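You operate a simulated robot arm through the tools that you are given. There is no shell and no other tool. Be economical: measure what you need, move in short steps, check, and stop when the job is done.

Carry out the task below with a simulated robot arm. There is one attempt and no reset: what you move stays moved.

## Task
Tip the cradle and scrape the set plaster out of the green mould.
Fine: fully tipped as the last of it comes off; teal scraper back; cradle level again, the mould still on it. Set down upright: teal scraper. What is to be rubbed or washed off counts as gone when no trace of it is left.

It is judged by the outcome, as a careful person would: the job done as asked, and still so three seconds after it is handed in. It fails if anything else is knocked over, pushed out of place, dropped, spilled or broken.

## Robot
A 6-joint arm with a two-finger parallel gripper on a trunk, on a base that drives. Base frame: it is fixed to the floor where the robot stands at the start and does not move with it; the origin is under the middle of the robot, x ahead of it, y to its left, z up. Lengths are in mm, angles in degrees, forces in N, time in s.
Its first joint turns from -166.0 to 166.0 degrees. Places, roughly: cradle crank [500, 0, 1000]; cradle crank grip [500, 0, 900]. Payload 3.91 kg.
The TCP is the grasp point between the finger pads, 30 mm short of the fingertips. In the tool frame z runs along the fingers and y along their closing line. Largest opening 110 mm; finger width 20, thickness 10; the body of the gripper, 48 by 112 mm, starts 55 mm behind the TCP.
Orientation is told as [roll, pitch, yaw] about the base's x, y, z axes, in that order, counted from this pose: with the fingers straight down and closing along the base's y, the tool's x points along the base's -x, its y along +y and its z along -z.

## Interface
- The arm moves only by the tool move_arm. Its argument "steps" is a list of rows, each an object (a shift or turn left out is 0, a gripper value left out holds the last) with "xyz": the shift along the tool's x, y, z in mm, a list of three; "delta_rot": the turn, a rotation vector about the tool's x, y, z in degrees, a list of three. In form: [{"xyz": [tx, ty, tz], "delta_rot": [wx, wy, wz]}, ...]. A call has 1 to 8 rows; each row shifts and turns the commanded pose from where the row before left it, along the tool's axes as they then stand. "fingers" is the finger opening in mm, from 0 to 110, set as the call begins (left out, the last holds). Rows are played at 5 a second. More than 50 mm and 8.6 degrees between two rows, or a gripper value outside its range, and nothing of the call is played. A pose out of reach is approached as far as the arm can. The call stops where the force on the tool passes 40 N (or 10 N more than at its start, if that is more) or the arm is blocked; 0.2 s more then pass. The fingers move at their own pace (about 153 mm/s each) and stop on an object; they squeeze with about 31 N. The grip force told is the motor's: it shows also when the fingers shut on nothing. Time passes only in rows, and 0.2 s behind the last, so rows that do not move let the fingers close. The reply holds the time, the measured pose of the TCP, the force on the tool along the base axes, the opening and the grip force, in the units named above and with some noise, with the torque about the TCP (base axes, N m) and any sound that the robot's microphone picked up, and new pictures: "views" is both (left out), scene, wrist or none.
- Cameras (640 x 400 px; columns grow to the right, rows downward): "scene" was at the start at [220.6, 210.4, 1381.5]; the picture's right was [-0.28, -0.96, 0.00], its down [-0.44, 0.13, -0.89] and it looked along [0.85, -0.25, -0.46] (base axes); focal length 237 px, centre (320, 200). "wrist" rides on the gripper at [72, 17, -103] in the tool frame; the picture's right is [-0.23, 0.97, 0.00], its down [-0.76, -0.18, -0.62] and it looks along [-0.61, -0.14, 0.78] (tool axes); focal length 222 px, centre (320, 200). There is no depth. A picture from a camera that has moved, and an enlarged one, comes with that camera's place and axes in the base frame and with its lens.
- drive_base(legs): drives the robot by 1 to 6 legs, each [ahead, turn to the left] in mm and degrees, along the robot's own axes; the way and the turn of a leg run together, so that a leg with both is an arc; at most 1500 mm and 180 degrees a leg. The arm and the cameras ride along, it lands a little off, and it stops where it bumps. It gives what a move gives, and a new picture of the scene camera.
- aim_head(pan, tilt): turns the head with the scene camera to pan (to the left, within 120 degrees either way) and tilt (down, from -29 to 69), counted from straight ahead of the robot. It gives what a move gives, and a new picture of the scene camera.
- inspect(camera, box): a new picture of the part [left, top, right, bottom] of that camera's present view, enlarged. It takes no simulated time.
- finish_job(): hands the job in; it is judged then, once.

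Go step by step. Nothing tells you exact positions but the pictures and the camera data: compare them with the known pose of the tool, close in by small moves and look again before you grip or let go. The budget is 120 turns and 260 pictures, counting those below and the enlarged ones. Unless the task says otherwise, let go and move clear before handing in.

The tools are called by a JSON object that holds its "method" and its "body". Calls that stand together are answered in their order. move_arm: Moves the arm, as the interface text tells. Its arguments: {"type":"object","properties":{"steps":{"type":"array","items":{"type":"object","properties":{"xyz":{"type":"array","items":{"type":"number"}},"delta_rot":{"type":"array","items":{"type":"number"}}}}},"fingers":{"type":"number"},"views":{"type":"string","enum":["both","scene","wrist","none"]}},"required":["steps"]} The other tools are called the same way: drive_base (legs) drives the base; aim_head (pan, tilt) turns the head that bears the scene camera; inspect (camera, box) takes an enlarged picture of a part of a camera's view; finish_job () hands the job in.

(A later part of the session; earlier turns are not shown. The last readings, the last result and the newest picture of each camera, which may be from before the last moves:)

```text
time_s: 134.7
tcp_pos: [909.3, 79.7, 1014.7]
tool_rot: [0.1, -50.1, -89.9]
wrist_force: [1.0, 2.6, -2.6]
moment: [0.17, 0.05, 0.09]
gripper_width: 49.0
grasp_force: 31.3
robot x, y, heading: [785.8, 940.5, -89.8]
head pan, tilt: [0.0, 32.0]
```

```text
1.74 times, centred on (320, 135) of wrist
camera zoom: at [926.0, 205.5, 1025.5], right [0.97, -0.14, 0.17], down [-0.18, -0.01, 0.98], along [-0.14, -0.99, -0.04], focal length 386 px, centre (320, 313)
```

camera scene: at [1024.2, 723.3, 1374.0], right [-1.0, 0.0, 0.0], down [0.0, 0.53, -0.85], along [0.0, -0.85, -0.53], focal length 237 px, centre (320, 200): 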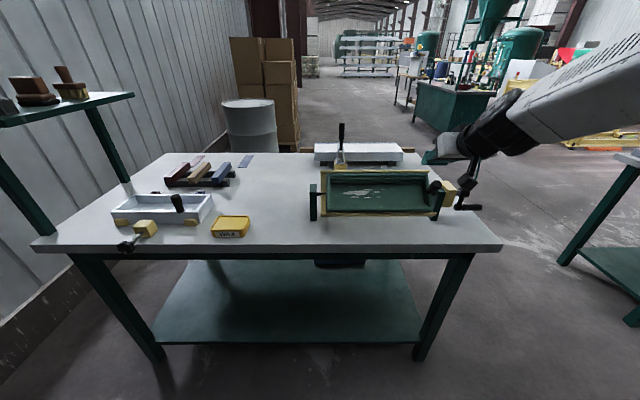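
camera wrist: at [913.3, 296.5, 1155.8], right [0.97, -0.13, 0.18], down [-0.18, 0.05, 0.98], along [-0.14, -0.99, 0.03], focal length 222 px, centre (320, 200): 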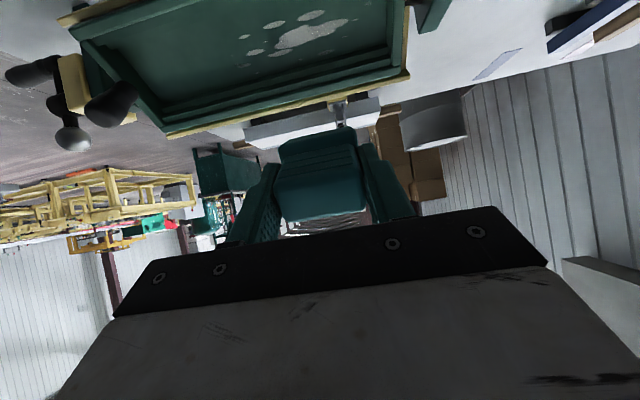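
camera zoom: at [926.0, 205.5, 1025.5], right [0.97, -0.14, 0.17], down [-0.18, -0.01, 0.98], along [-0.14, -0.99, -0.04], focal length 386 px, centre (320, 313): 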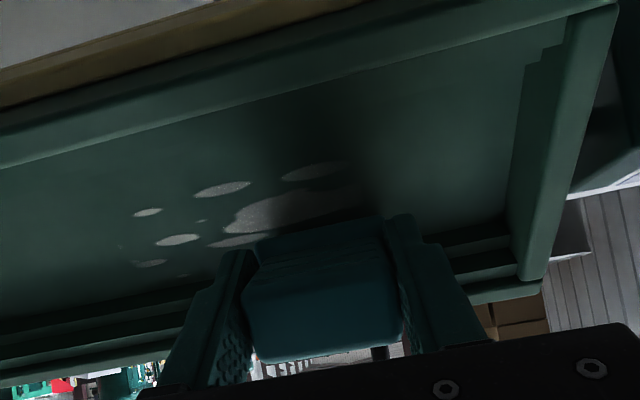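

{"method": "move_arm", "body": {"steps": [{"xyz": [2, 0, 2.5]}, {"xyz": [5, 0, 0.6]}, {"xyz": [7.9, 0, -0.5]}, {"xyz": [7.9, 0, -0.6]}, {"xyz": [7.9, 0, -0.7]}, {"xyz": [7.9, 0, -0.7]}, {"xyz": [7.9, 0, -0.7]}, {"xyz": [0, 0, 0]}], "views": "none"}}

{"method": "move_arm", "body": {"steps": [{"xyz": [-7.9, 0, 1]}, {"xyz": [-7.9, 0, 0.9]}, {"xyz": [-7.9, 0, 0.8]}, {"xyz": [-7.9, 0, 0.7]}, {"xyz": [-7.9, 0, 0.7]}, {"xyz": [-3, 0, 0.3]}, {"xyz": [0, 0, 0]}], "views": "none"}}

{"method": "inspect", "body": {"camera": "wrist", "box": [160, 20, 480, 250]}}

```text
time_s: 136.5
tcp_pos: [909.3, 110.8, 981.3]
tool_rot: [0.1, -50.1, -90.1]
wrist_force: [2.1, -2.0, 23.8]
moment: [-0.85, -0.06, 0.1]
gripper_width: 49.3
grasp_force: 30.5
robot x, y, heading: [785.9, 943.8, -89.9]
head pan, tilt: [0.0, 32.0]
```

```text
time_s: 138.1
tcp_pos: [910.3, 80.1, 1008.4]
tool_rot: [0.1, -50.0, -89.9]
wrist_force: [-1.0, 3.1, -5.2]
moment: [0.33, -0.1, -0.16]
gripper_width: 49.1
grasp_force: 31.1
robot x, y, heading: [783.9, 943.4, -89.9]
head pan, tilt: [0.0, 32.0]
```

```text
1.74 times, centred on (320, 135) of wrist
camera zoom: at [926.5, 204.4, 1019.8], right [0.97, -0.14, 0.18], down [-0.18, -0.01, 0.98], along [-0.14, -0.99, -0.04], focal length 386 px, centre (320, 313)
```

zoom: 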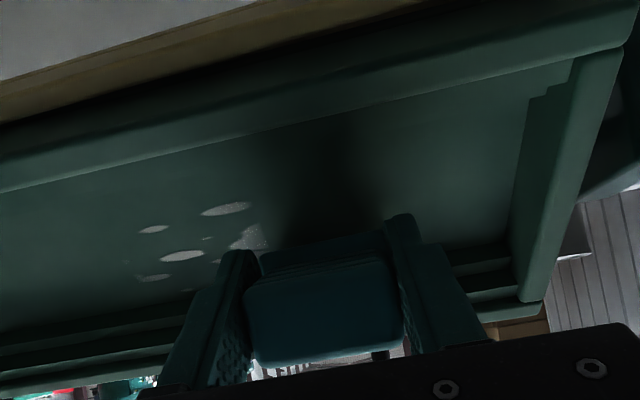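

Column two is clear. I lift, correct the lean another 10° and move to the third column.

{"method": "move_arm", "body": {"steps": [{"xyz": [0, 0, -6]}, {"xyz": [2, 0, -14]}, {"xyz": [-5, -21, 0], "delta_rot": [0, 5, 0]}, {"xyz": [-5, -21, 0], "delta_rot": [0, 5, 0]}, {"xyz": [0, 0, 0]}], "views": "none"}}

{"method": "inspect", "body": {"camera": "wrist", "box": [160, 20, 480, 250]}}

{"method": "inspect", "body": {"camera": "scene", "box": [300, 150, 460, 230]}}

```text
time_s: 139.3
tcp_pos: [867.3, 88.8, 1027.9]
tool_rot: [0.1, -40.1, -90.0]
wrist_force: [-0.9, 0.5, -1.2]
moment: [0.05, -0.04, 0.01]
gripper_width: 49.2
grasp_force: 31.5
robot x, y, heading: [787.1, 941.7, -89.9]
head pan, tilt: [0.0, 32.0]
```

```text
1.74 times, centred on (320, 135) of wrist
camera zoom: at [884.7, 209.9, 1059.6], right [0.97, -0.17, 0.15], down [-0.18, -0.18, 0.97], along [-0.14, -0.97, -0.21], focal length 386 px, centre (320, 313)
```

zoom: 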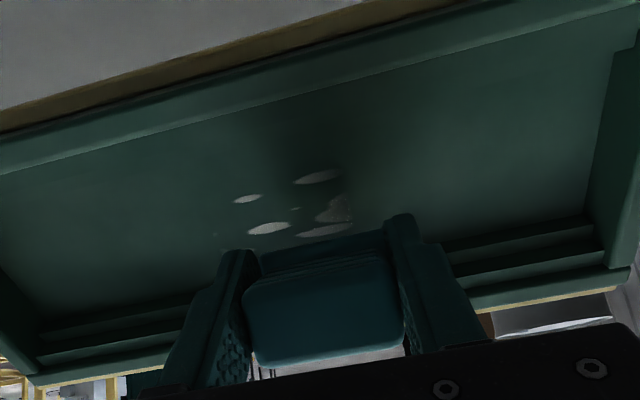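

```text
4.00 times, centred on (380, 190) of scene
camera zoom: at [1024.3, 723.4, 1374.0], right [-1.0, 0.0, 0.0], down [0.0, 0.53, -0.85], along [0.0, -0.85, -0.53], focal length 948 px, centre (80, 240)
```

zoom: 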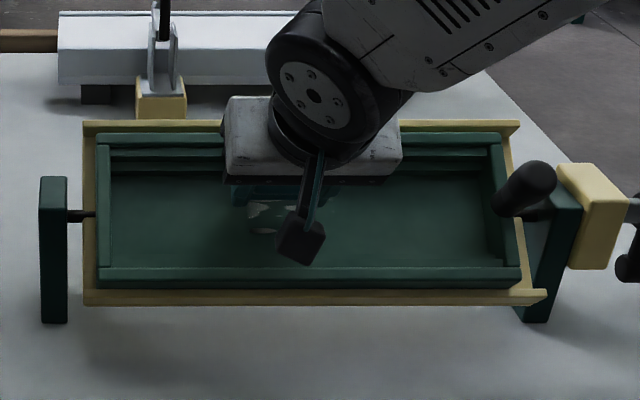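

{"method": "move_arm", "body": {"steps": [{"xyz": [0, -8, 0]}, {"xyz": [-0.8, 0, 8]}, {"xyz": [-0.4, 0, 4]}, {"xyz": [-0.2, 0, 2]}, {"xyz": [-0.2, 0, 2]}, {"xyz": [0, 0, 0]}], "views": "none"}}

```text
time_s: 140.7
tcp_pos: [860.4, 76.2, 1015.5]
tool_rot: [0.2, -40.0, -90.1]
wrist_force: [-0.1, 4.8, -5.3]
moment: [0.4, -0.09, -0.09]
gripper_width: 49.2
grasp_force: 30.9
robot x, y, heading: [790.6, 936.6, -89.9]
head pan, tilt: [0.0, 32.0]
```

{"method": "move_arm", "body": {"steps": [{"xyz": [6, 0, 0.5]}, {"xyz": [0, 0, 3]}, {"xyz": [0, 0, 2]}, {"xyz": [0, 0, 0]}], "views": "none"}}

{"method": "inspect", "body": {"camera": "wrist", "box": [160, 20, 480, 250]}}

```text
time_s: 141.7
tcp_pos: [859.0, 80.5, 1011.2]
tool_rot: [0.0, -40.3, -90.0]
wrist_force: [-2.1, 30.8, 25.6]
moment: [-0.4, -0.04, -0.04]
gripper_width: 49.1
grasp_force: 31.0
robot x, y, heading: [785.6, 941.1, -89.8]
head pan, tilt: [0.0, 32.0]
```

```text
1.74 times, centred on (320, 135) of wrist
camera zoom: at [876.1, 202.3, 1042.8], right [0.97, -0.17, 0.15], down [-0.18, -0.18, 0.97], along [-0.14, -0.97, -0.21], focal length 386 px, centre (320, 313)
```

zoom: 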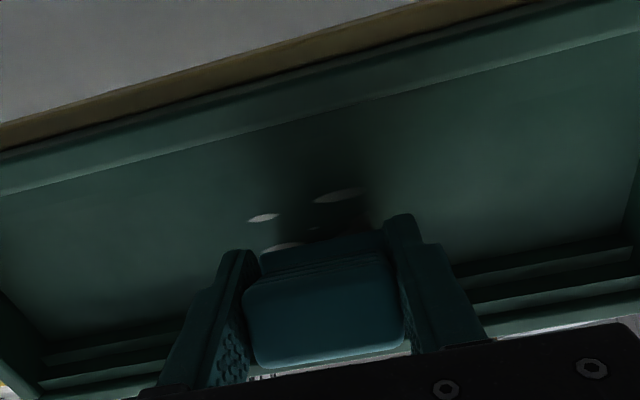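

{"method": "move_arm", "body": {"steps": [{"xyz": [0, 0, -2]}, {"xyz": [7.9, 0, 0.5]}, {"xyz": [7.9, 0, 0.7]}, {"xyz": [7.9, 0, 0.7]}, {"xyz": [7.9, 0, 0.7]}, {"xyz": [7.9, 0, 0.7]}, {"xyz": [0, 0, 0]}], "views": "none"}}

{"method": "move_arm", "body": {"steps": [{"xyz": [-7.9, 0, 0.3]}, {"xyz": [-7.9, 0, -0.2]}, {"xyz": [-7.9, 0, -0.5]}, {"xyz": [-7.9, 0, -0.6]}, {"xyz": [-7.9, 0, -0.7]}, {"xyz": [0, 0, 0]}], "views": "none"}}

{"method": "inspect", "body": {"camera": "wrist", "box": [160, 20, 480, 250]}}

```text
time_s: 143.3
tcp_pos: [859.9, 109.6, 982.9]
tool_rot: [0.1, -40.1, -89.9]
wrist_force: [-0.8, 6.9, 22.9]
moment: [-0.8, 0.07, 0.09]
gripper_width: 49.0
grasp_force: 31.0
robot x, y, heading: [782.8, 943.4, -89.8]
head pan, tilt: [0.0, 32.0]
```

```text
time_s: 144.7
tcp_pos: [861.0, 79.9, 1008.2]
tool_rot: [0.1, -40.0, -90.0]
wrist_force: [-0.8, 6.8, 1.9]
moment: [0.08, -0.03, 0.04]
gripper_width: 49.1
grasp_force: 31.1
robot x, y, heading: [785.8, 938.0, -89.9]
head pan, tilt: [0.0, 32.0]
```

```text
1.74 times, centred on (320, 135) of wrist
camera zoom: at [876.9, 201.3, 1040.7], right [0.97, -0.17, 0.15], down [-0.18, -0.18, 0.97], along [-0.14, -0.97, -0.21], focal length 386 px, centre (320, 313)
```

zoom: 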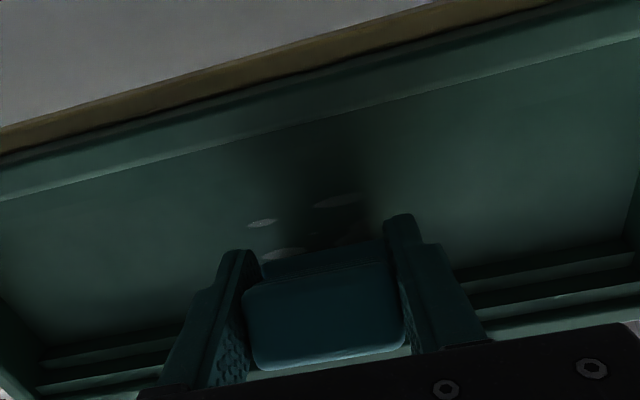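

Fading. I repeat down-and-up on this column.

{"method": "move_arm", "body": {"steps": [{"xyz": [0, 0, 1.5]}, {"xyz": [7.9, 0, 0.5]}, {"xyz": [7.9, 0, 0.6]}, {"xyz": [7.9, 0, 0.6]}, {"xyz": [7.9, 0, 0.6]}, {"xyz": [7.9, 0, 0.6]}, {"xyz": [0, 0, 0]}], "views": "none"}}

{"method": "move_arm", "body": {"steps": [{"xyz": [-7.9, 0, 0.3]}, {"xyz": [-7.9, 0, -0.2]}, {"xyz": [-7.9, 0, -0.5]}, {"xyz": [-7.9, 0, -0.6]}, {"xyz": [-7.9, 0, -0.7]}, {"xyz": [0, 0, 0]}], "views": "none"}}

{"method": "inspect", "body": {"camera": "wrist", "box": [160, 20, 480, 250]}}

```text
time_s: 146.3
tcp_pos: [859.5, 107.4, 980.4]
tool_rot: [0.1, -40.0, -89.8]
wrist_force: [1.7, 5.9, 11.1]
moment: [-0.57, -0.02, 0.08]
gripper_width: 49.0
grasp_force: 30.8
robot x, y, heading: [785.0, 939.4, -90.1]
head pan, tilt: [0.0, 32.0]
```

```text
time_s: 147.7
tcp_pos: [857.7, 77.8, 1005.8]
tool_rot: [0.0, -39.9, -89.9]
wrist_force: [-0.7, 6.3, -4.2]
moment: [0.23, -0.05, -0.27]
gripper_width: 49.2
grasp_force: 30.8
robot x, y, heading: [788.2, 938.4, -90.0]
head pan, tilt: [0.0, 32.0]
```

```text
1.74 times, centred on (320, 135) of wrist
camera zoom: at [876.0, 198.5, 1039.0], right [0.97, -0.17, 0.15], down [-0.18, -0.18, 0.97], along [-0.14, -0.97, -0.21], focal length 386 px, centre (320, 313)
```

zoom: 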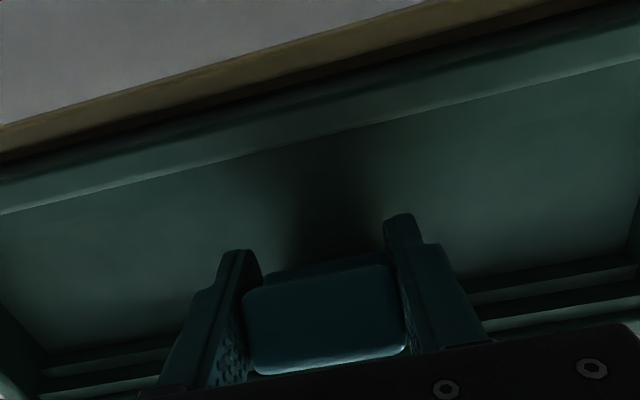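

{"method": "move_arm", "body": {"steps": [{"xyz": [2, 0, -8]}, {"xyz": [2, 0, -20]}, {"xyz": [-5, 0, -10], "delta_rot": [0, 5, 0]}, {"xyz": [-5, 0, 0], "delta_rot": [0, 5, 0]}, {"xyz": [0, -15, 0]}, {"xyz": [0, -15, 0]}, {"xyz": [0, 0, 0]}], "views": "wrist"}}

{"method": "inspect", "body": {"camera": "wrist", "box": [220, 80, 400, 180]}}

{"method": "inspect", "body": {"camera": "scene", "box": [300, 150, 460, 230]}}

```text
time_s: 149.3
tcp_pos: [831.0, 97.6, 1039.1]
tool_rot: [0.1, -30.0, -89.8]
wrist_force: [0.8, -0.1, -1.2]
moment: [0.06, -0.01, 0.01]
gripper_width: 49.0
grasp_force: 31.0
robot x, y, heading: [789.2, 940.0, -89.9]
head pan, tilt: [0.0, 32.0]
camera wrist: at [846.4, 211.5, 1092.7], right [0.97, -0.19, 0.11], down [-0.18, -0.35, 0.92], along [-0.14, -0.92, -0.37], focal length 222 px, centre (320, 200)
```

wrist: 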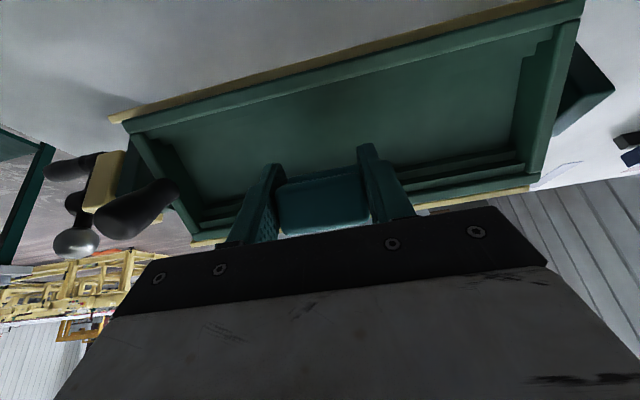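

```text
3.56 times, centred on (310, 130) of wrist
camera zoom: at [846.4, 211.5, 1092.7], right [0.97, -0.19, 0.11], down [-0.18, -0.35, 0.92], along [-0.14, -0.92, -0.37], focal length 790 px, centre (356, 449)
```

zoom: 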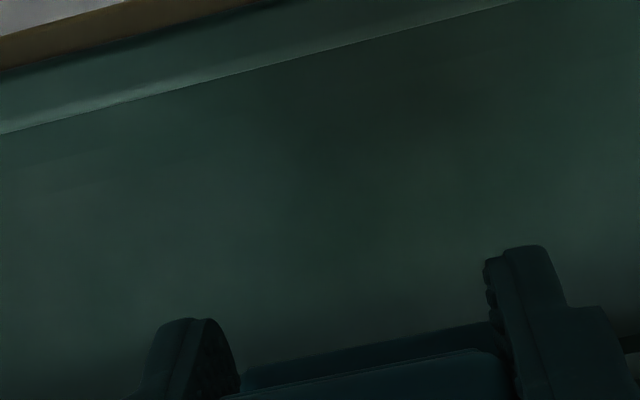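

```text
4.00 times, centred on (380, 190) of scene
camera zoom: at [1024.3, 723.3, 1374.0], right [-1.0, 0.0, 0.0], down [0.0, 0.53, -0.85], along [0.0, -0.85, -0.53], focal length 948 px, centre (80, 240)
```

zoom: 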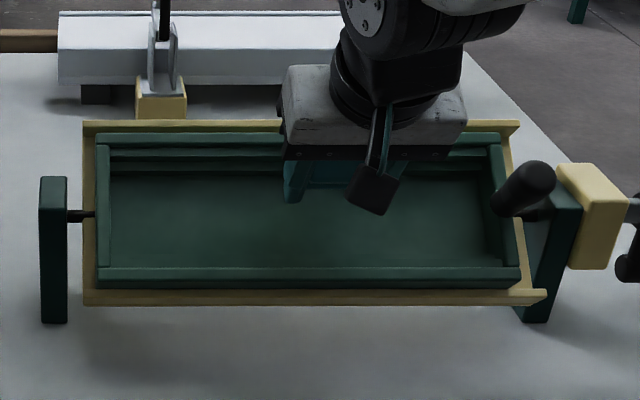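

The floor looks clean. I pull back clear and inspect the whole mould closely for leftovers.

{"method": "move_arm", "body": {"steps": [{"xyz": [0, 0, -40]}, {"xyz": [0, 0, -40]}, {"xyz": [20, 0, -40]}, {"xyz": [40, 0, 0]}, {"xyz": [40, 0, 0]}, {"xyz": [0, 0, 0]}], "views": "wrist"}}

{"method": "inspect", "body": {"camera": "wrist", "box": [220, 20, 480, 170]}}

{"method": "inspect", "body": {"camera": "scene", "box": [315, 160, 445, 230]}}

```text
time_s: 150.7
tcp_pos: [829.0, 243.4, 1093.6]
tool_rot: [0.1, -30.0, -90.0]
wrist_force: [0.3, -0.5, -1.8]
moment: [0.05, -0.01, 0.0]
gripper_width: 49.0
grasp_force: 30.8
robot x, y, heading: [788.7, 943.1, -90.1]
head pan, tilt: [0.0, 32.0]
camera wrist: at [846.8, 357.0, 1146.4], right [0.97, -0.19, 0.11], down [-0.18, -0.35, 0.92], along [-0.14, -0.92, -0.37], focal length 222 px, centre (320, 200)
```

wrist: 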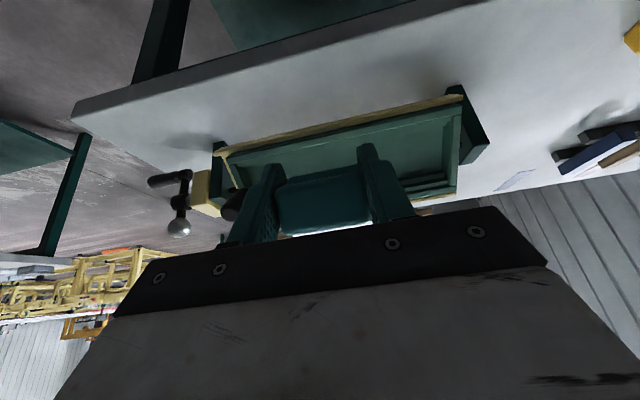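

```text
2.46 times, centred on (350, 95) of wrist
camera zoom: at [846.8, 357.0, 1146.4], right [0.97, -0.19, 0.11], down [-0.18, -0.35, 0.92], along [-0.14, -0.92, -0.37], focal length 547 px, centre (246, 458)
```

zoom: 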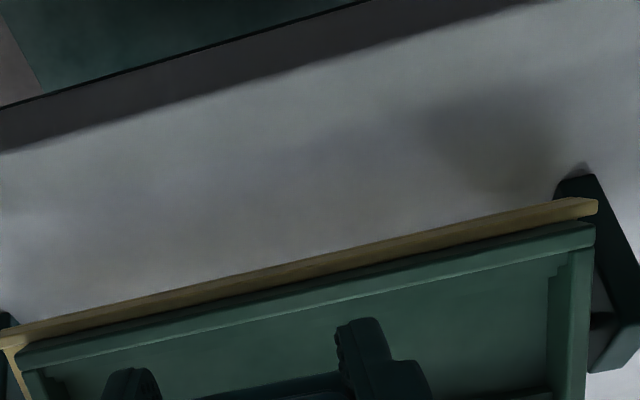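

```text
4.92 times, centred on (380, 195) of scene
camera zoom: at [1024.2, 723.3, 1374.0], right [-1.0, 0.0, 0.0], down [0.0, 0.53, -0.85], along [0.0, -0.85, -0.53], focal length 1166 px, centre (25, 225)
```

zoom: 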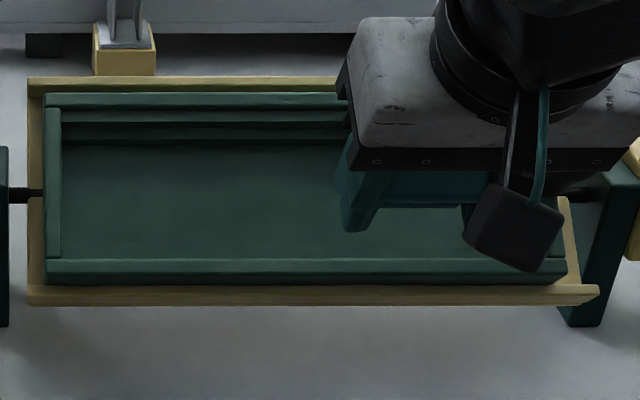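

The visible floor is clean. The scraper has pivoted in my grip by roughly 35°; I look closely at it to judge the angle before bringing it back.

{"method": "inspect", "body": {"camera": "wrist", "box": [230, 130, 430, 255]}}

{"method": "inspect", "body": {"camera": "scene", "box": [320, 170, 400, 220]}}

```text
3.20 times, centred on (330, 192) of wrist
camera zoom: at [846.8, 357.0, 1146.4], right [0.97, -0.19, 0.11], down [-0.18, -0.35, 0.92], along [-0.14, -0.92, -0.37], focal length 711 px, centre (288, 224)
```

zoom: 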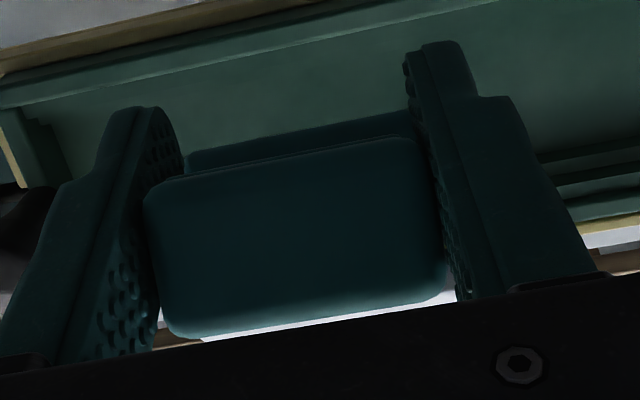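

```text
8.00 times, centred on (360, 195) of scene
camera zoom: at [1024.2, 723.3, 1374.0], right [-1.0, 0.0, 0.0], down [0.0, 0.53, -0.85], along [0.0, -0.85, -0.53], focal length 1896 px, centre (0, 240)
```

zoom: 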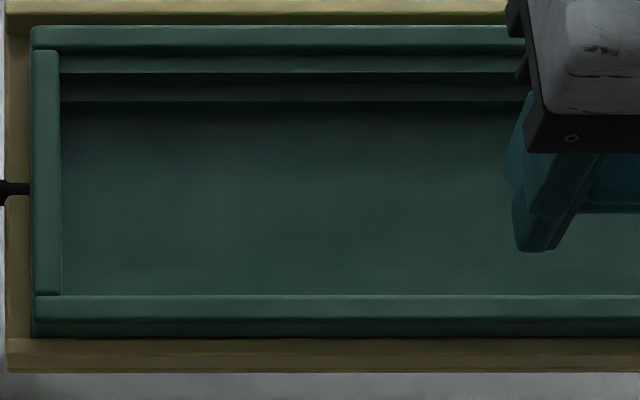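

The scraper is pivoted about 34° from the tool axis, so tilting the tool +34° will hold it upright. I move up and over toward its spot and inspect the rest of the mould.

{"method": "move_arm", "body": {"steps": [{"xyz": [-24, 0, -42]}, {"xyz": [-24, 0, -42]}, {"xyz": [0, 48, 0]}, {"xyz": [0, 48, 0]}, {"xyz": [0, 48, 0]}, {"xyz": [0, 48, 0]}, {"xyz": [0, 48, 0]}, {"xyz": [0, 48, 0]}], "views": "none"}}

{"method": "inspect", "body": {"camera": "scene", "box": [315, 160, 445, 230]}}

{"method": "inspect", "body": {"camera": "scene", "box": [360, 165, 440, 220]}}

```text
time_s: 152.5
tcp_pos: [1116.4, 245.6, 1189.7]
tool_rot: [0.1, -30.1, -90.0]
wrist_force: [-1.2, 0.7, -0.8]
moment: [0.08, -0.05, 0.07]
gripper_width: 49.1
grasp_force: 31.2
robot x, y, heading: [783.7, 941.6, -90.0]
head pan, tilt: [0.0, 32.0]
```

```text
4.92 times, centred on (380, 195) of scene
camera zoom: at [1023.8, 723.5, 1374.1], right [-1.0, 0.0, 0.0], down [0.0, 0.53, -0.85], along [0.0, -0.85, -0.53], focal length 1166 px, centre (25, 225)
```

zoom: 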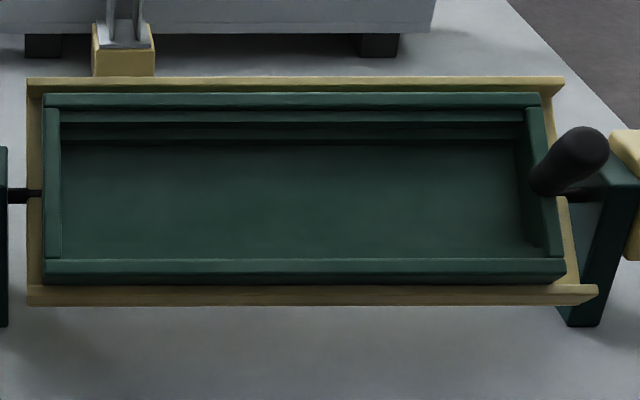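

```text
7.27 times, centred on (400, 192) of scene
camera zoom: at [1023.8, 723.5, 1374.1], right [-1.0, 0.0, 0.0], down [0.0, 0.53, -0.85], along [0.0, -0.85, -0.53], focal length 1723 px, centre (-262, 254)
```

zoom: 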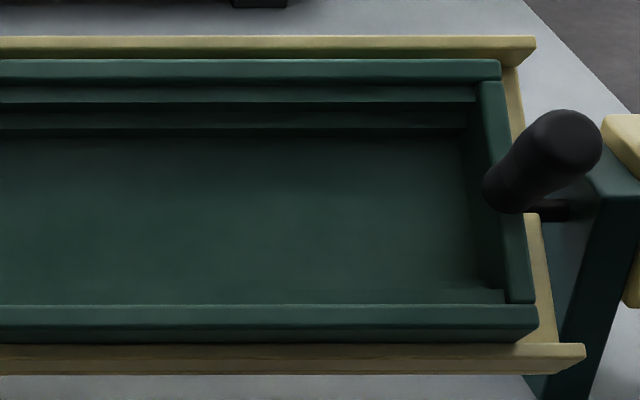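

{"method": "inspect", "body": {"camera": "scene", "box": [322, 172, 372, 204]}}

{"method": "inspect", "body": {"camera": "scene", "box": [362, 172, 412, 204]}}

{"method": "drive_base", "body": {"legs": [[200, 0]]}}

```text
12.50 times, centred on (347, 188) of scene
camera zoom: at [1023.8, 723.5, 1374.1], right [-1.0, 0.0, 0.0], down [0.0, 0.53, -0.85], along [0.0, -0.85, -0.53], focal length 2962 px, centre (-18, 350)
```

zoom: 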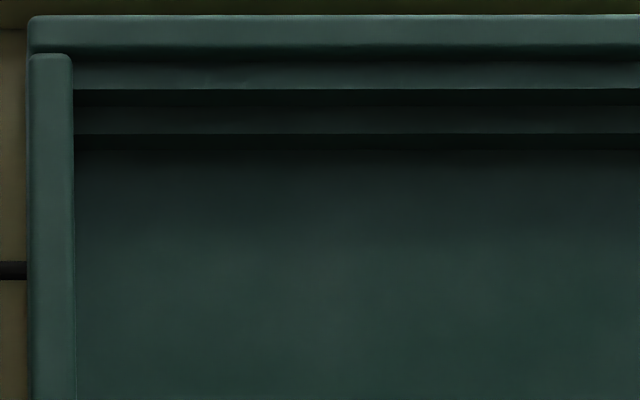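

```text
12.50 times, centred on (387, 188) of scene
camera zoom: at [1023.8, 723.5, 1374.1], right [-1.0, 0.0, 0.0], down [0.0, 0.53, -0.85], along [0.0, -0.85, -0.53], focal length 2962 px, centre (-518, 350)
```

zoom: 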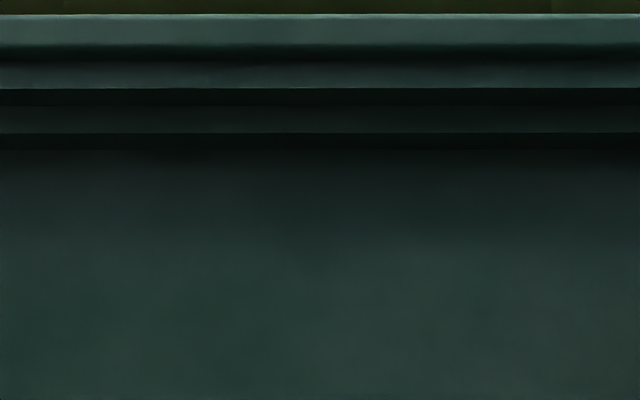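

```text
time_s: 154.1
tcp_pos: [1125.2, 46.5, 1189.3]
tool_rot: [0.1, -30.0, -89.5]
wrist_force: [0.2, -0.1, -0.4]
moment: [0.08, -0.02, 0.01]
gripper_width: 49.5
grasp_force: 30.6
robot x, y, heading: [787.0, 743.8, -89.4]
head pan, tilt: [0.0, 32.0]
camera scene: at [1027.3, 526.0, 1374.0], right [-1.0, -0.01, 0.0], down [-0.01, 0.53, -0.85], along [0.01, -0.85, -0.53], focal length 237 px, centre (320, 200)
```

scene: 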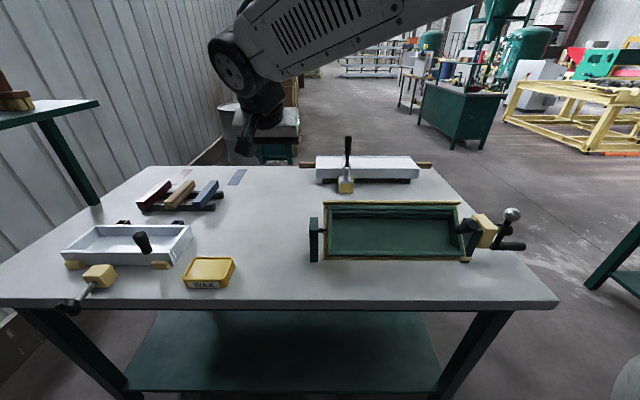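

The mould floor is clean throughout. Now I rotate the tool to +34° so the scraper hangs upright.

{"method": "move_arm", "body": {"steps": [{"xyz": [0, 6, 0], "delta_rot": [0, 5.4, 0]}, {"xyz": [0, 6, 0], "delta_rot": [0, 5.4, 0]}, {"xyz": [0, 6, 0], "delta_rot": [0, 5.4, 0]}, {"xyz": [0, 6, 0], "delta_rot": [0, 5.4, 0]}, {"xyz": [0, 6, 0], "delta_rot": [0, 5.4, 0]}, {"xyz": [0, 6, 0], "delta_rot": [0, 5.4, 0]}, {"delta_rot": [0, 5.4, 0]}, {"delta_rot": [0, 5.4, 0]}], "views": "none"}}

{"method": "move_arm", "body": {"steps": [{"delta_rot": [0, 5.2, 0]}, {"delta_rot": [0, 5.2, 0]}, {"delta_rot": [0, 5.2, 0]}, {"delta_rot": [0, 5.2, 0]}, {"xyz": [0, 0, 0]}], "views": "both"}}

{"method": "inspect", "body": {"camera": "scene", "box": [200, 60, 340, 200]}}

```text
time_s: 155.9
tcp_pos: [1160.5, 48.0, 1190.0]
tool_rot: [0.1, 13.4, -89.4]
wrist_force: [-0.3, -0.2, -0.5]
moment: [-0.01, 0.02, -0.01]
gripper_width: 49.2
grasp_force: 30.7
robot x, y, heading: [788.2, 743.4, -89.3]
head pan, tilt: [0.0, 32.0]
```

```text
time_s: 157.1
tcp_pos: [1161.0, 46.2, 1188.8]
tool_rot: [0.1, 34.0, -89.4]
wrist_force: [0.4, -0.2, -1.1]
moment: [0.0, -0.01, -0.01]
gripper_width: 49.2
grasp_force: 30.8
robot x, y, heading: [784.4, 740.8, -89.5]
head pan, tilt: [0.0, 32.0]
camera scene: at [1027.3, 526.1, 1374.0], right [-1.0, -0.01, 0.0], down [-0.01, 0.53, -0.85], along [0.01, -0.85, -0.53], focal length 237 px, centre (320, 200)
camera wrist: at [1178.3, 48.3, 1315.6], right [0.98, -0.18, -0.13], down [-0.17, -0.98, 0.09], along [-0.14, -0.07, -0.99], focal length 222 px, centre (320, 200)
```

scene: 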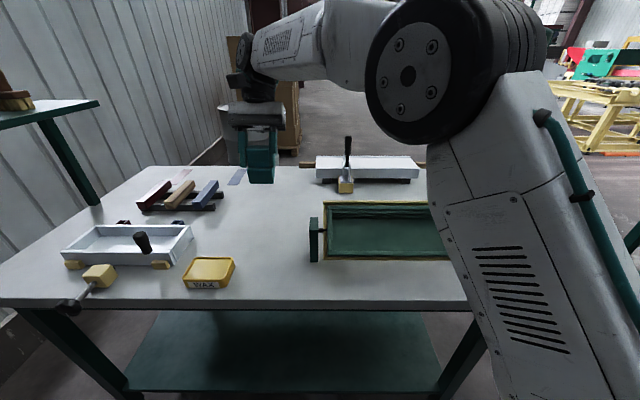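
wrist: 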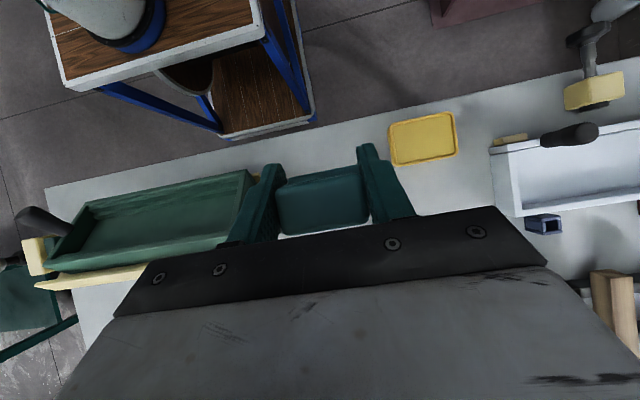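

```text
2.86 times, centred on (270, 130) of scene
camera zoom: at [1027.3, 526.1, 1374.0], right [-1.0, -0.01, 0.0], down [-0.01, 0.53, -0.85], along [0.01, -0.85, -0.53], focal length 677 px, centre (463, 400)
```

zoom: 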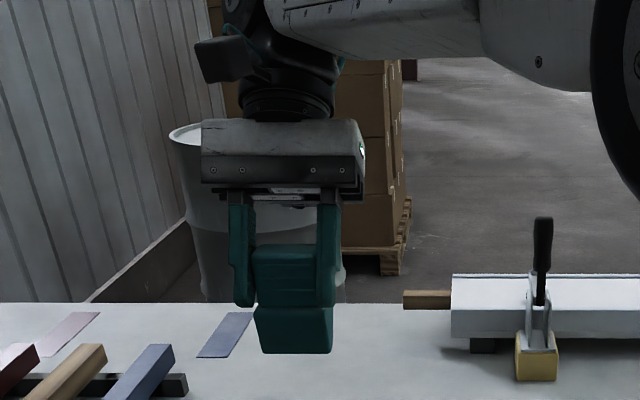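

Upright by eye. I descend over its original spot, stopping ~17 mm above the bench.

{"method": "move_arm", "body": {"steps": [{"xyz": [-18.6, 0.9, 36.5]}, {"xyz": [-18.6, 0.9, 36.5]}, {"xyz": [-18.6, 0.9, 36.5]}, {"xyz": [-18.6, 0.9, 36.5]}, {"xyz": [-18.6, 0.9, 36.5]}, {"xyz": [-18.6, 0.9, 36.5]}, {"xyz": [0, 0, 0]}], "views": "scene"}}

{"method": "inspect", "body": {"camera": "scene", "box": [210, 160, 310, 290]}}

```text
time_s: 158.7
tcp_pos: [1166.6, 77.9, 944.5]
tool_rot: [0.2, 33.9, -89.4]
wrist_force: [0.7, -0.3, -1.4]
moment: [0.0, 0.01, 0.02]
gripper_width: 49.4
grasp_force: 31.0
robot x, y, heading: [791.6, 746.1, -89.7]
head pan, tilt: [0.0, 32.0]
camera scene: at [1027.3, 526.1, 1374.0], right [-1.0, -0.01, 0.0], down [-0.01, 0.53, -0.85], along [0.01, -0.85, -0.53], focal length 237 px, centre (320, 200)
```

scene: 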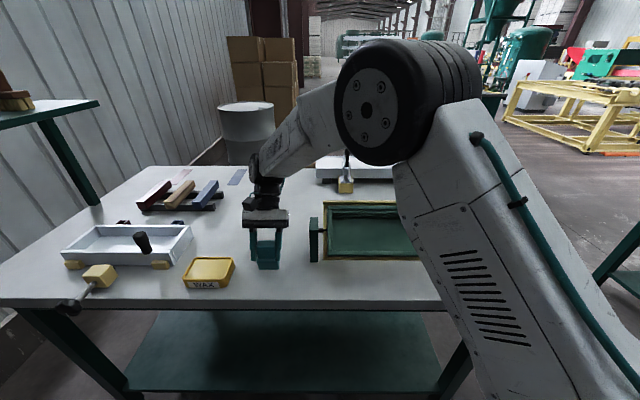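

```text
3.08 times, centred on (260, 225) of scene
camera zoom: at [1027.3, 526.1, 1374.0], right [-1.0, -0.01, 0.0], down [-0.01, 0.53, -0.85], along [0.01, -0.85, -0.53], focal length 729 px, centre (505, 123)
```

zoom: 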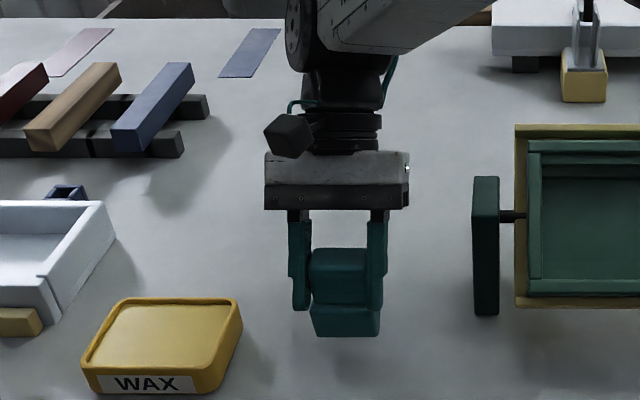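

{"method": "move_arm", "body": {"steps": [{"xyz": [-3.4, 0, 5]}, {"xyz": [-2.8, 0, 4.1]}, {"xyz": [-1.1, 0, 1.7]}, {"xyz": [-1.1, 0, 1.7]}, {"xyz": [0, 0, 0]}], "views": "none"}}

```text
time_s: 159.9
tcp_pos: [1167.3, 78.1, 931.4]
tool_rot: [0.2, 34.1, -89.5]
wrist_force: [-1.0, 0.0, 7.4]
moment: [-0.15, 0.04, -0.04]
gripper_width: 49.4
grasp_force: 31.0
robot x, y, heading: [791.4, 742.3, -89.3]
head pan, tilt: [0.0, 32.0]
```

{"method": "move_arm", "body": {"steps": [{"xyz": [-0.8, 0, 1.2]}, {"xyz": [-0.6, 0, 0.8]}, {"xyz": [0, 0, 0]}], "views": "wrist"}}

{"method": "inspect", "body": {"camera": "wrist", "box": [240, 120, 420, 250]}}

{"method": "inspect", "body": {"camera": "scene", "box": [235, 220, 305, 280]}}

```text
time_s: 160.7
tcp_pos: [1165.8, 78.6, 929.7]
tool_rot: [0.2, 33.9, -89.3]
wrist_force: [-4.4, 0.9, 27.5]
moment: [-0.4, 0.38, -0.07]
gripper_width: 49.1
grasp_force: 30.9
robot x, y, heading: [786.5, 741.1, -89.4]
head pan, tilt: [0.0, 32.0]
camera wrist: at [1183.3, 79.7, 1055.3], right [0.98, -0.18, -0.12], down [-0.17, -0.98, 0.09], along [-0.14, -0.07, -0.99], focal length 222 px, centre (320, 200)
```

wrist: 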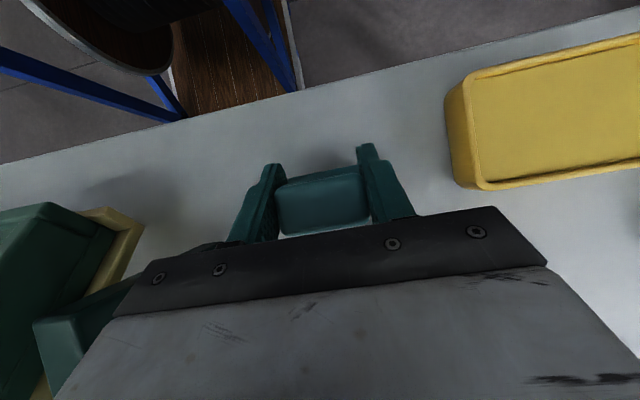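

```text
3.08 times, centred on (330, 185) of wrist
camera zoom: at [1183.3, 79.7, 1055.3], right [0.98, -0.18, -0.12], down [-0.17, -0.98, 0.09], along [-0.14, -0.07, -0.99], focal length 684 px, centre (289, 246)
```

zoom: 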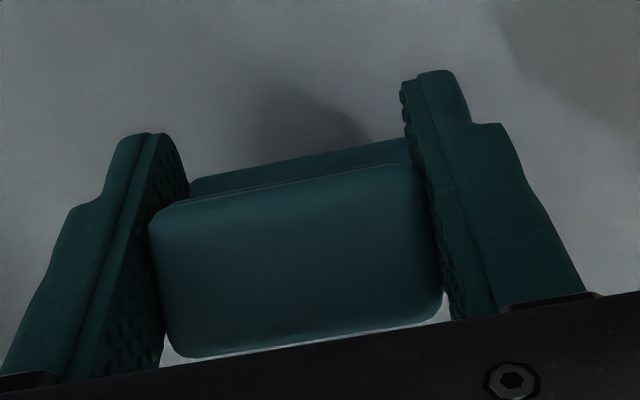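

```text
6.67 times, centred on (270, 250) of scene
camera zoom: at [1026.6, 526.9, 1374.3], right [-1.0, -0.01, 0.0], down [0.0, 0.53, -0.85], along [0.01, -0.85, -0.53], focal length 1580 px, centre (653, -133)
```

zoom: 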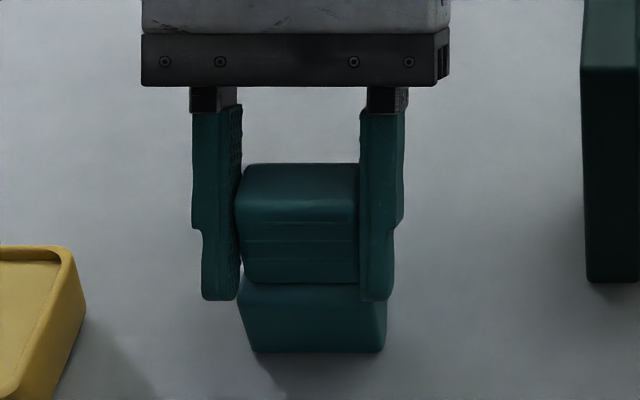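

Pressure centre and camera geometry agree: the scraper is upright on the bench. I relax the force, open, and withdraw along the tool axis.

{"method": "move_arm", "body": {"steps": [{"xyz": [0.6, 0, -0.9]}, {"xyz": [0.2, 0, -0.3]}, {"xyz": [0, 0, 0]}], "views": "none"}}

{"method": "move_arm", "body": {"steps": [{"xyz": [0, 0, 0]}, {"xyz": [0, 0, 0]}, {"xyz": [0, 0, 0]}], "fingers": 75, "views": "none"}}

{"method": "inspect", "body": {"camera": "wrist", "box": [240, 120, 420, 250]}}

{"method": "inspect", "body": {"camera": "scene", "box": [235, 220, 305, 280]}}

```text
time_s: 161.5
tcp_pos: [1166.3, 78.1, 930.5]
tool_rot: [0.1, 33.9, -89.3]
wrist_force: [-0.4, 1.1, 16.7]
moment: [-0.2, -0.05, -0.01]
gripper_width: 49.2
grasp_force: 30.8
robot x, y, heading: [789.3, 743.9, -89.4]
head pan, tilt: [0.0, 32.0]
```

```text
time_s: 162.3
tcp_pos: [1167.3, 77.6, 929.8]
tool_rot: [0.1, 34.0, -89.4]
wrist_force: [-0.4, 0.2, -0.7]
moment: [-0.04, 0.01, 0.0]
gripper_width: 74.8
grasp_force: 0.0
robot x, y, heading: [782.1, 742.1, -89.8]
head pan, tilt: [0.0, 32.0]
```

```text
3.08 times, centred on (330, 185) of wrist
camera zoom: at [1183.5, 78.9, 1054.9], right [0.98, -0.18, -0.13], down [-0.17, -0.98, 0.09], along [-0.14, -0.07, -0.99], focal length 684 px, centre (289, 246)
```

zoom: 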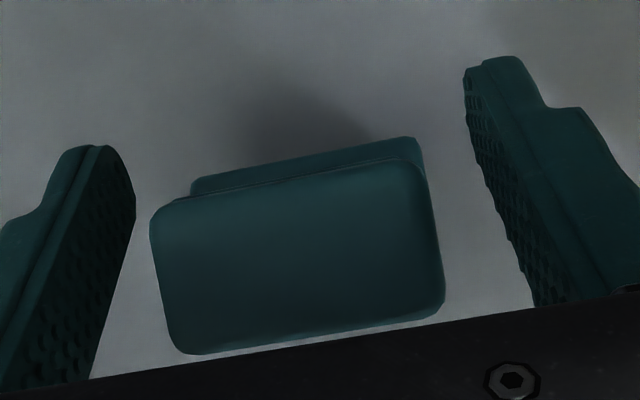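

```text
6.67 times, centred on (270, 250) of scene
camera zoom: at [1027.2, 526.0, 1374.0], right [-1.0, -0.01, 0.0], down [-0.01, 0.53, -0.85], along [0.01, -0.85, -0.53], focal length 1580 px, centre (653, -133)
```

zoom: 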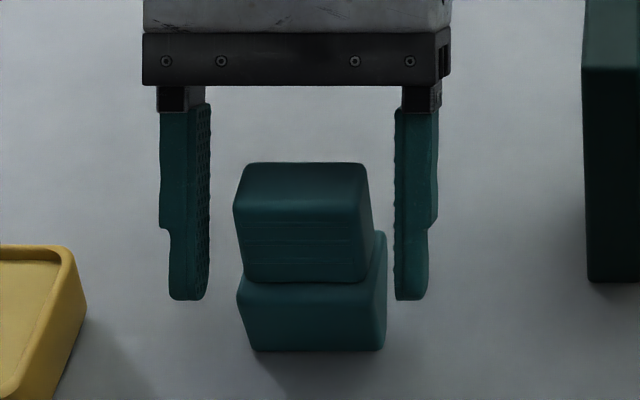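

It stands upright on its own, but about 16 mm nearer the far side than originally. I regrip it, lift 5 mm, shift it 16 mm back toward +y, and set it down.

{"method": "move_arm", "body": {"steps": [{"xyz": [0, 0, 0]}, {"xyz": [0, 0, 0]}, {"xyz": [0, 0, 0]}, {"xyz": [1.5, 0, -2.2]}, {"xyz": [1.5, 0, -2.2]}, {"xyz": [0, 0, 0]}], "fingers": 0, "views": "none"}}

{"method": "move_arm", "body": {"steps": [{"xyz": [3.3, -1, 2.2]}, {"xyz": [3.3, -1, 2.2]}, {"xyz": [3.3, -1, 2.2]}, {"xyz": [3.3, -1, 2.2]}, {"xyz": [-1.4, 0, 2]}, {"xyz": [-1.1, 0, 1.6]}, {"xyz": [0, 0, 0]}], "views": "none"}}

{"method": "inspect", "body": {"camera": "wrist", "box": [240, 120, 420, 250]}}

```text
time_s: 163.7
tcp_pos: [1165.3, 76.8, 934.1]
tool_rot: [0.2, 34.0, -89.4]
wrist_force: [-0.7, -0.1, -1.1]
moment: [-0.02, 0.03, -0.03]
gripper_width: 49.0
grasp_force: 31.6
robot x, y, heading: [788.6, 743.5, -89.6]
head pan, tilt: [0.0, 32.0]
```

```text
time_s: 165.3
tcp_pos: [1161.8, 92.3, 930.2]
tool_rot: [0.2, 34.0, -89.4]
wrist_force: [0.3, -0.6, -1.8]
moment: [0.03, -0.06, 0.01]
gripper_width: 49.1
grasp_force: 31.0
robot x, y, heading: [786.4, 740.9, -89.4]
head pan, tilt: [0.0, 32.0]
```

```text
3.08 times, centred on (330, 185) of wrist
camera zoom: at [1179.2, 94.8, 1055.4], right [0.98, -0.18, -0.13], down [-0.17, -0.98, 0.09], along [-0.14, -0.07, -0.99], focal length 684 px, centre (289, 246)
```

zoom: 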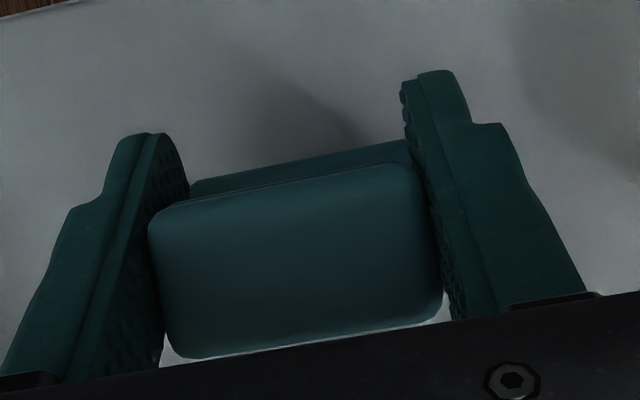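

Still just above the bench; I lower the last millimetres until contact.

{"method": "move_arm", "body": {"steps": [{"xyz": [-0.6, 0, 0.9]}, {"xyz": [-0.4, 0, 0.6]}, {"xyz": [0, 0, 0]}], "views": "none"}}

```text
time_s: 166.1
tcp_pos: [1162.1, 92.8, 929.3]
tool_rot: [0.2, 34.0, -89.5]
wrist_force: [-0.7, -2.7, 15.7]
moment: [-0.33, 0.19, -0.02]
gripper_width: 49.4
grasp_force: 30.7
robot x, y, heading: [784.8, 741.0, -89.5]
head pan, tilt: [0.0, 32.0]
```

{"method": "move_arm", "body": {"steps": [{"xyz": [0.3, 0, -0.5]}, {"xyz": [0, 0, 0]}, {"xyz": [0, 0, 0]}, {"xyz": [0, 0, -15]}, {"xyz": [0, 0, -25]}, {"xyz": [0, 0, -40]}, {"xyz": [0, 0, -40]}, {"xyz": [0, 0, 0]}], "fingers": 75, "views": "scene"}}

{"method": "inspect", "body": {"camera": "scene", "box": [225, 210, 315, 290]}}

```text
time_s: 167.9
tcp_pos: [1164.1, 24.6, 1028.2]
tool_rot: [0.0, 34.0, -89.4]
wrist_force: [0.4, 1.2, 0.3]
moment: [0.0, 0.0, -0.03]
gripper_width: 75.3
grasp_force: 0.1
robot x, y, heading: [783.7, 741.8, -89.4]
head pan, tilt: [0.0, 32.0]
camera scene: at [1027.2, 526.1, 1374.0], right [-1.0, -0.01, 0.0], down [-0.01, 0.53, -0.85], along [0.01, -0.85, -0.53], focal length 237 px, centre (320, 200)
```

scene: 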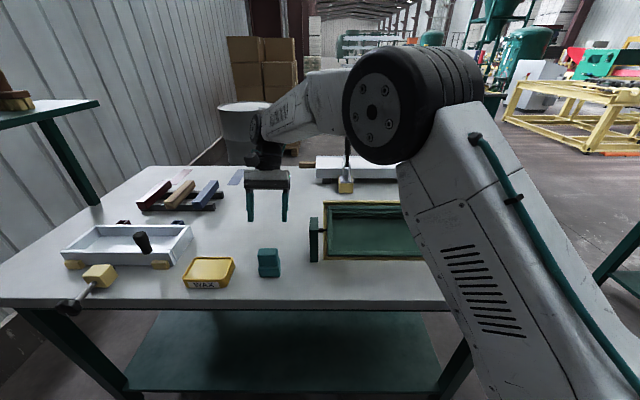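

```text
5.00 times, centred on (270, 250) of scene
camera zoom: at [1027.2, 526.1, 1374.0], right [-1.0, -0.01, 0.0], down [-0.01, 0.53, -0.85], along [0.01, -0.85, -0.53], focal length 1185 px, centre (570, -50)
```

zoom: 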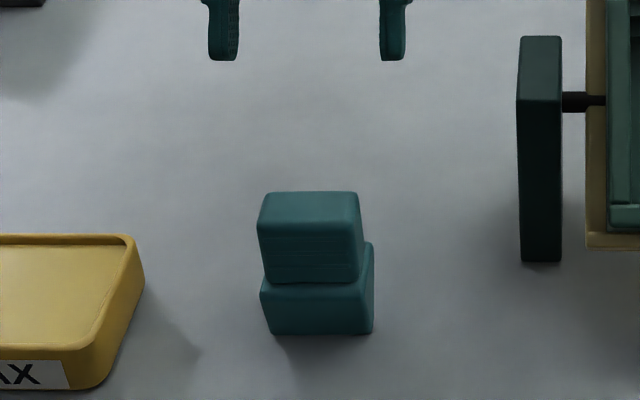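

The scraper is upright in its place. Now I raise the arm, straighten the tool, and drive back round to the crank end.

{"method": "move_arm", "body": {"steps": [{"xyz": [28, 0, -41]}, {"xyz": [28, 0, -41]}, {"xyz": [28, 0, -41]}, {"xyz": [28, 0, -41]}, {"xyz": [28, 0, -41]}, {"delta_rot": [0, -8.5, 0]}, {"delta_rot": [0, -8.5, 0]}, {"delta_rot": [0, -8.5, 0]}], "views": "none"}}

{"method": "move_arm", "body": {"steps": [{"delta_rot": [0, -8.5, 0]}, {"xyz": [40, 0, 0]}, {"xyz": [40, 0, 0]}, {"xyz": [40, 0, 0]}, {"xyz": [0, -45, 0]}, {"xyz": [0, -45, 0]}, {"xyz": [0, -45, 0]}, {"xyz": [0, -45, 0]}], "views": "none"}}

{"method": "drive_base", "body": {"legs": [[-110, 0], [0, 89.5], [-980, 0]]}}

```text
time_s: 169.7
tcp_pos: [1151.9, 63.4, 1229.0]
tool_rot: [0.0, 8.4, -89.5]
wrist_force: [0.3, -0.6, -1.4]
moment: [0.04, 0.03, -0.02]
gripper_width: 75.0
grasp_force: 0.0
out of reach, approached as far as the arm can: row 4, 5
robot x, y, heading: [784.8, 745.1, -89.5]
head pan, tilt: [0.0, 32.0]
```

```text
time_s: 171.5
tcp_pos: [968.1, 179.7, 1227.5]
tool_rot: [0.0, 0.0, -89.4]
wrist_force: [0.6, -0.1, -0.1]
moment: [0.0, -0.01, 0.01]
gripper_width: 75.1
grasp_force: 0.2
robot x, y, heading: [786.5, 742.0, -89.3]
head pan, tilt: [0.0, 32.0]
```

```text
time_s: 181.1
tcp_pos: [371.8, 1037.4, 1229.1]
tool_rot: [0.1, 0.0, -0.7]
wrist_force: [0.2, 0.9, 0.0]
moment: [0.02, -0.03, 0.0]
gripper_width: 75.0
grasp_force: 0.0
robot x, y, heading: [-195.2, 869.1, -0.6]
head pan, tilt: [0.0, 32.0]
camera scene: at [30.3, 1102.1, 1374.0], right [-0.01, -1.0, 0.0], down [-0.53, 0.01, -0.85], along [0.85, -0.01, -0.53], focal length 237 px, centre (320, 200)
```

scene: 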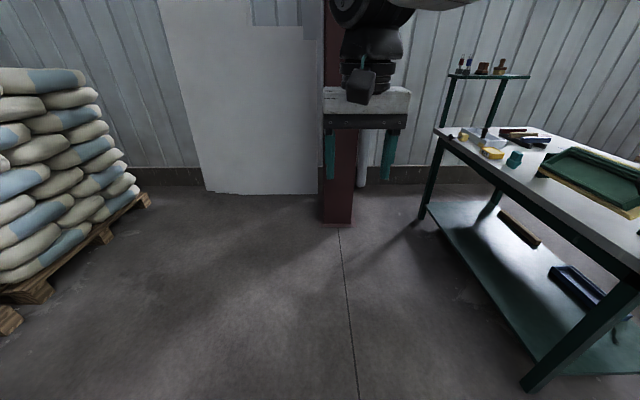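

{"method": "drive_base", "body": {"legs": [[0, -89.5], [869, 0], [0, 90]]}}

{"method": "aim_head", "body": {"pan": -14, "tilt": 32}}

```text
time_s: 193.3
tcp_pos: [376.1, 157.0, 1229.6]
tool_rot: [0.1, -0.1, -0.4]
wrist_force: [-0.4, -0.1, -0.2]
moment: [0.0, -0.01, 0.01]
gripper_width: 75.0
grasp_force: 0.1
robot x, y, heading: [-186.3, -14.5, -0.5]
head pan, tilt: [0.0, 32.0]
camera scene: at [34.9, 219.6, 1374.0], right [-0.01, -1.0, 0.0], down [-0.53, 0.0, -0.85], along [0.85, -0.01, -0.53], focal length 237 px, centre (320, 200)
```

scene: 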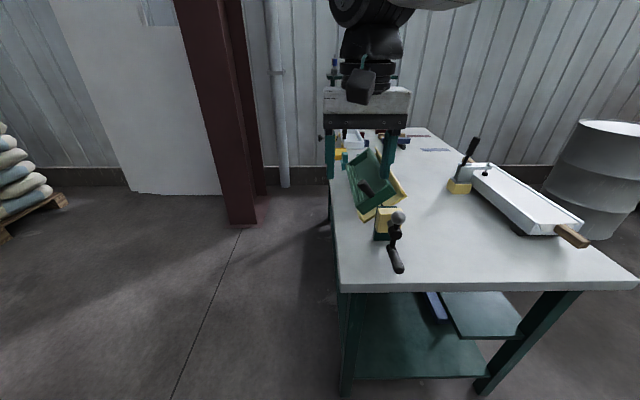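

```text
time_s: 194.1
tcp_pos: [376.3, 156.1, 1229.1]
tool_rot: [0.1, 0.0, -0.4]
wrist_force: [0.0, -0.2, -0.2]
moment: [-0.04, -0.01, -0.01]
gripper_width: 75.1
grasp_force: 0.1
robot x, y, heading: [-188.7, -16.9, -0.4]
head pan, tilt: [-14.0, 32.0]
camera scene: at [32.1, 198.0, 1374.0], right [-0.25, -0.97, 0.0], down [-0.51, 0.13, -0.85], along [0.82, -0.21, -0.53], focal length 237 px, centre (320, 200)
```

scene: 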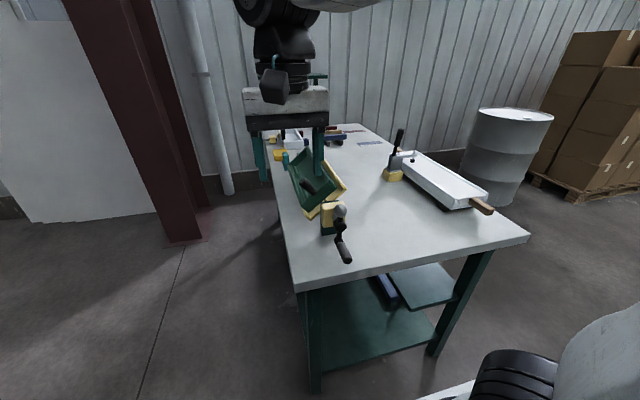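

{"method": "move_arm", "body": {"steps": [{"xyz": [-15, -23.7, 28.2]}, {"xyz": [-15, -23.7, 28.2]}, {"xyz": [-15, -23.7, 28.2]}, {"xyz": [-15, -23.7, 28.2]}, {"xyz": [-15, -23.7, 28.2]}, {"xyz": [-15, -23.7, 28.2]}, {"xyz": [0, 0, 0], "delta_rot": [0, 0, -0.4]}], "fingers": 100, "views": "wrist"}}

```text
time_s: 195.7
tcp_pos: [464.4, 13.4, 1060.0]
tool_rot: [0.1, 0.0, 0.0]
wrist_force: [0.7, 0.1, 0.3]
moment: [-0.01, -0.03, -0.01]
gripper_width: 100.2
grasp_force: 0.0
robot x, y, heading: [-186.5, -16.5, -0.6]
head pan, tilt: [-14.0, 32.0]
camera wrist: at [393.0, 28.5, 1162.8], right [0.23, 0.97, 0.0], down [0.76, -0.18, 0.62], along [0.61, -0.14, -0.78], focal length 222 px, centre (320, 200)
```

wrist: 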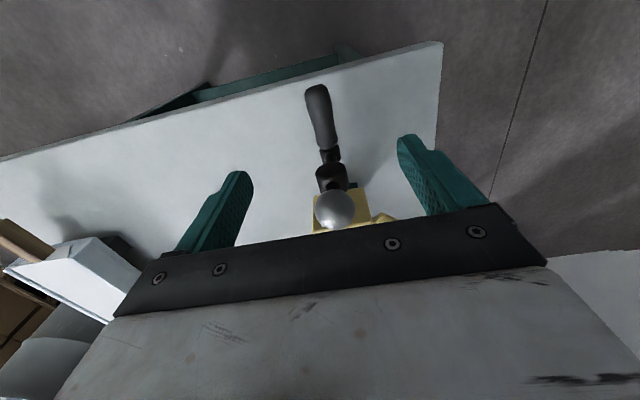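

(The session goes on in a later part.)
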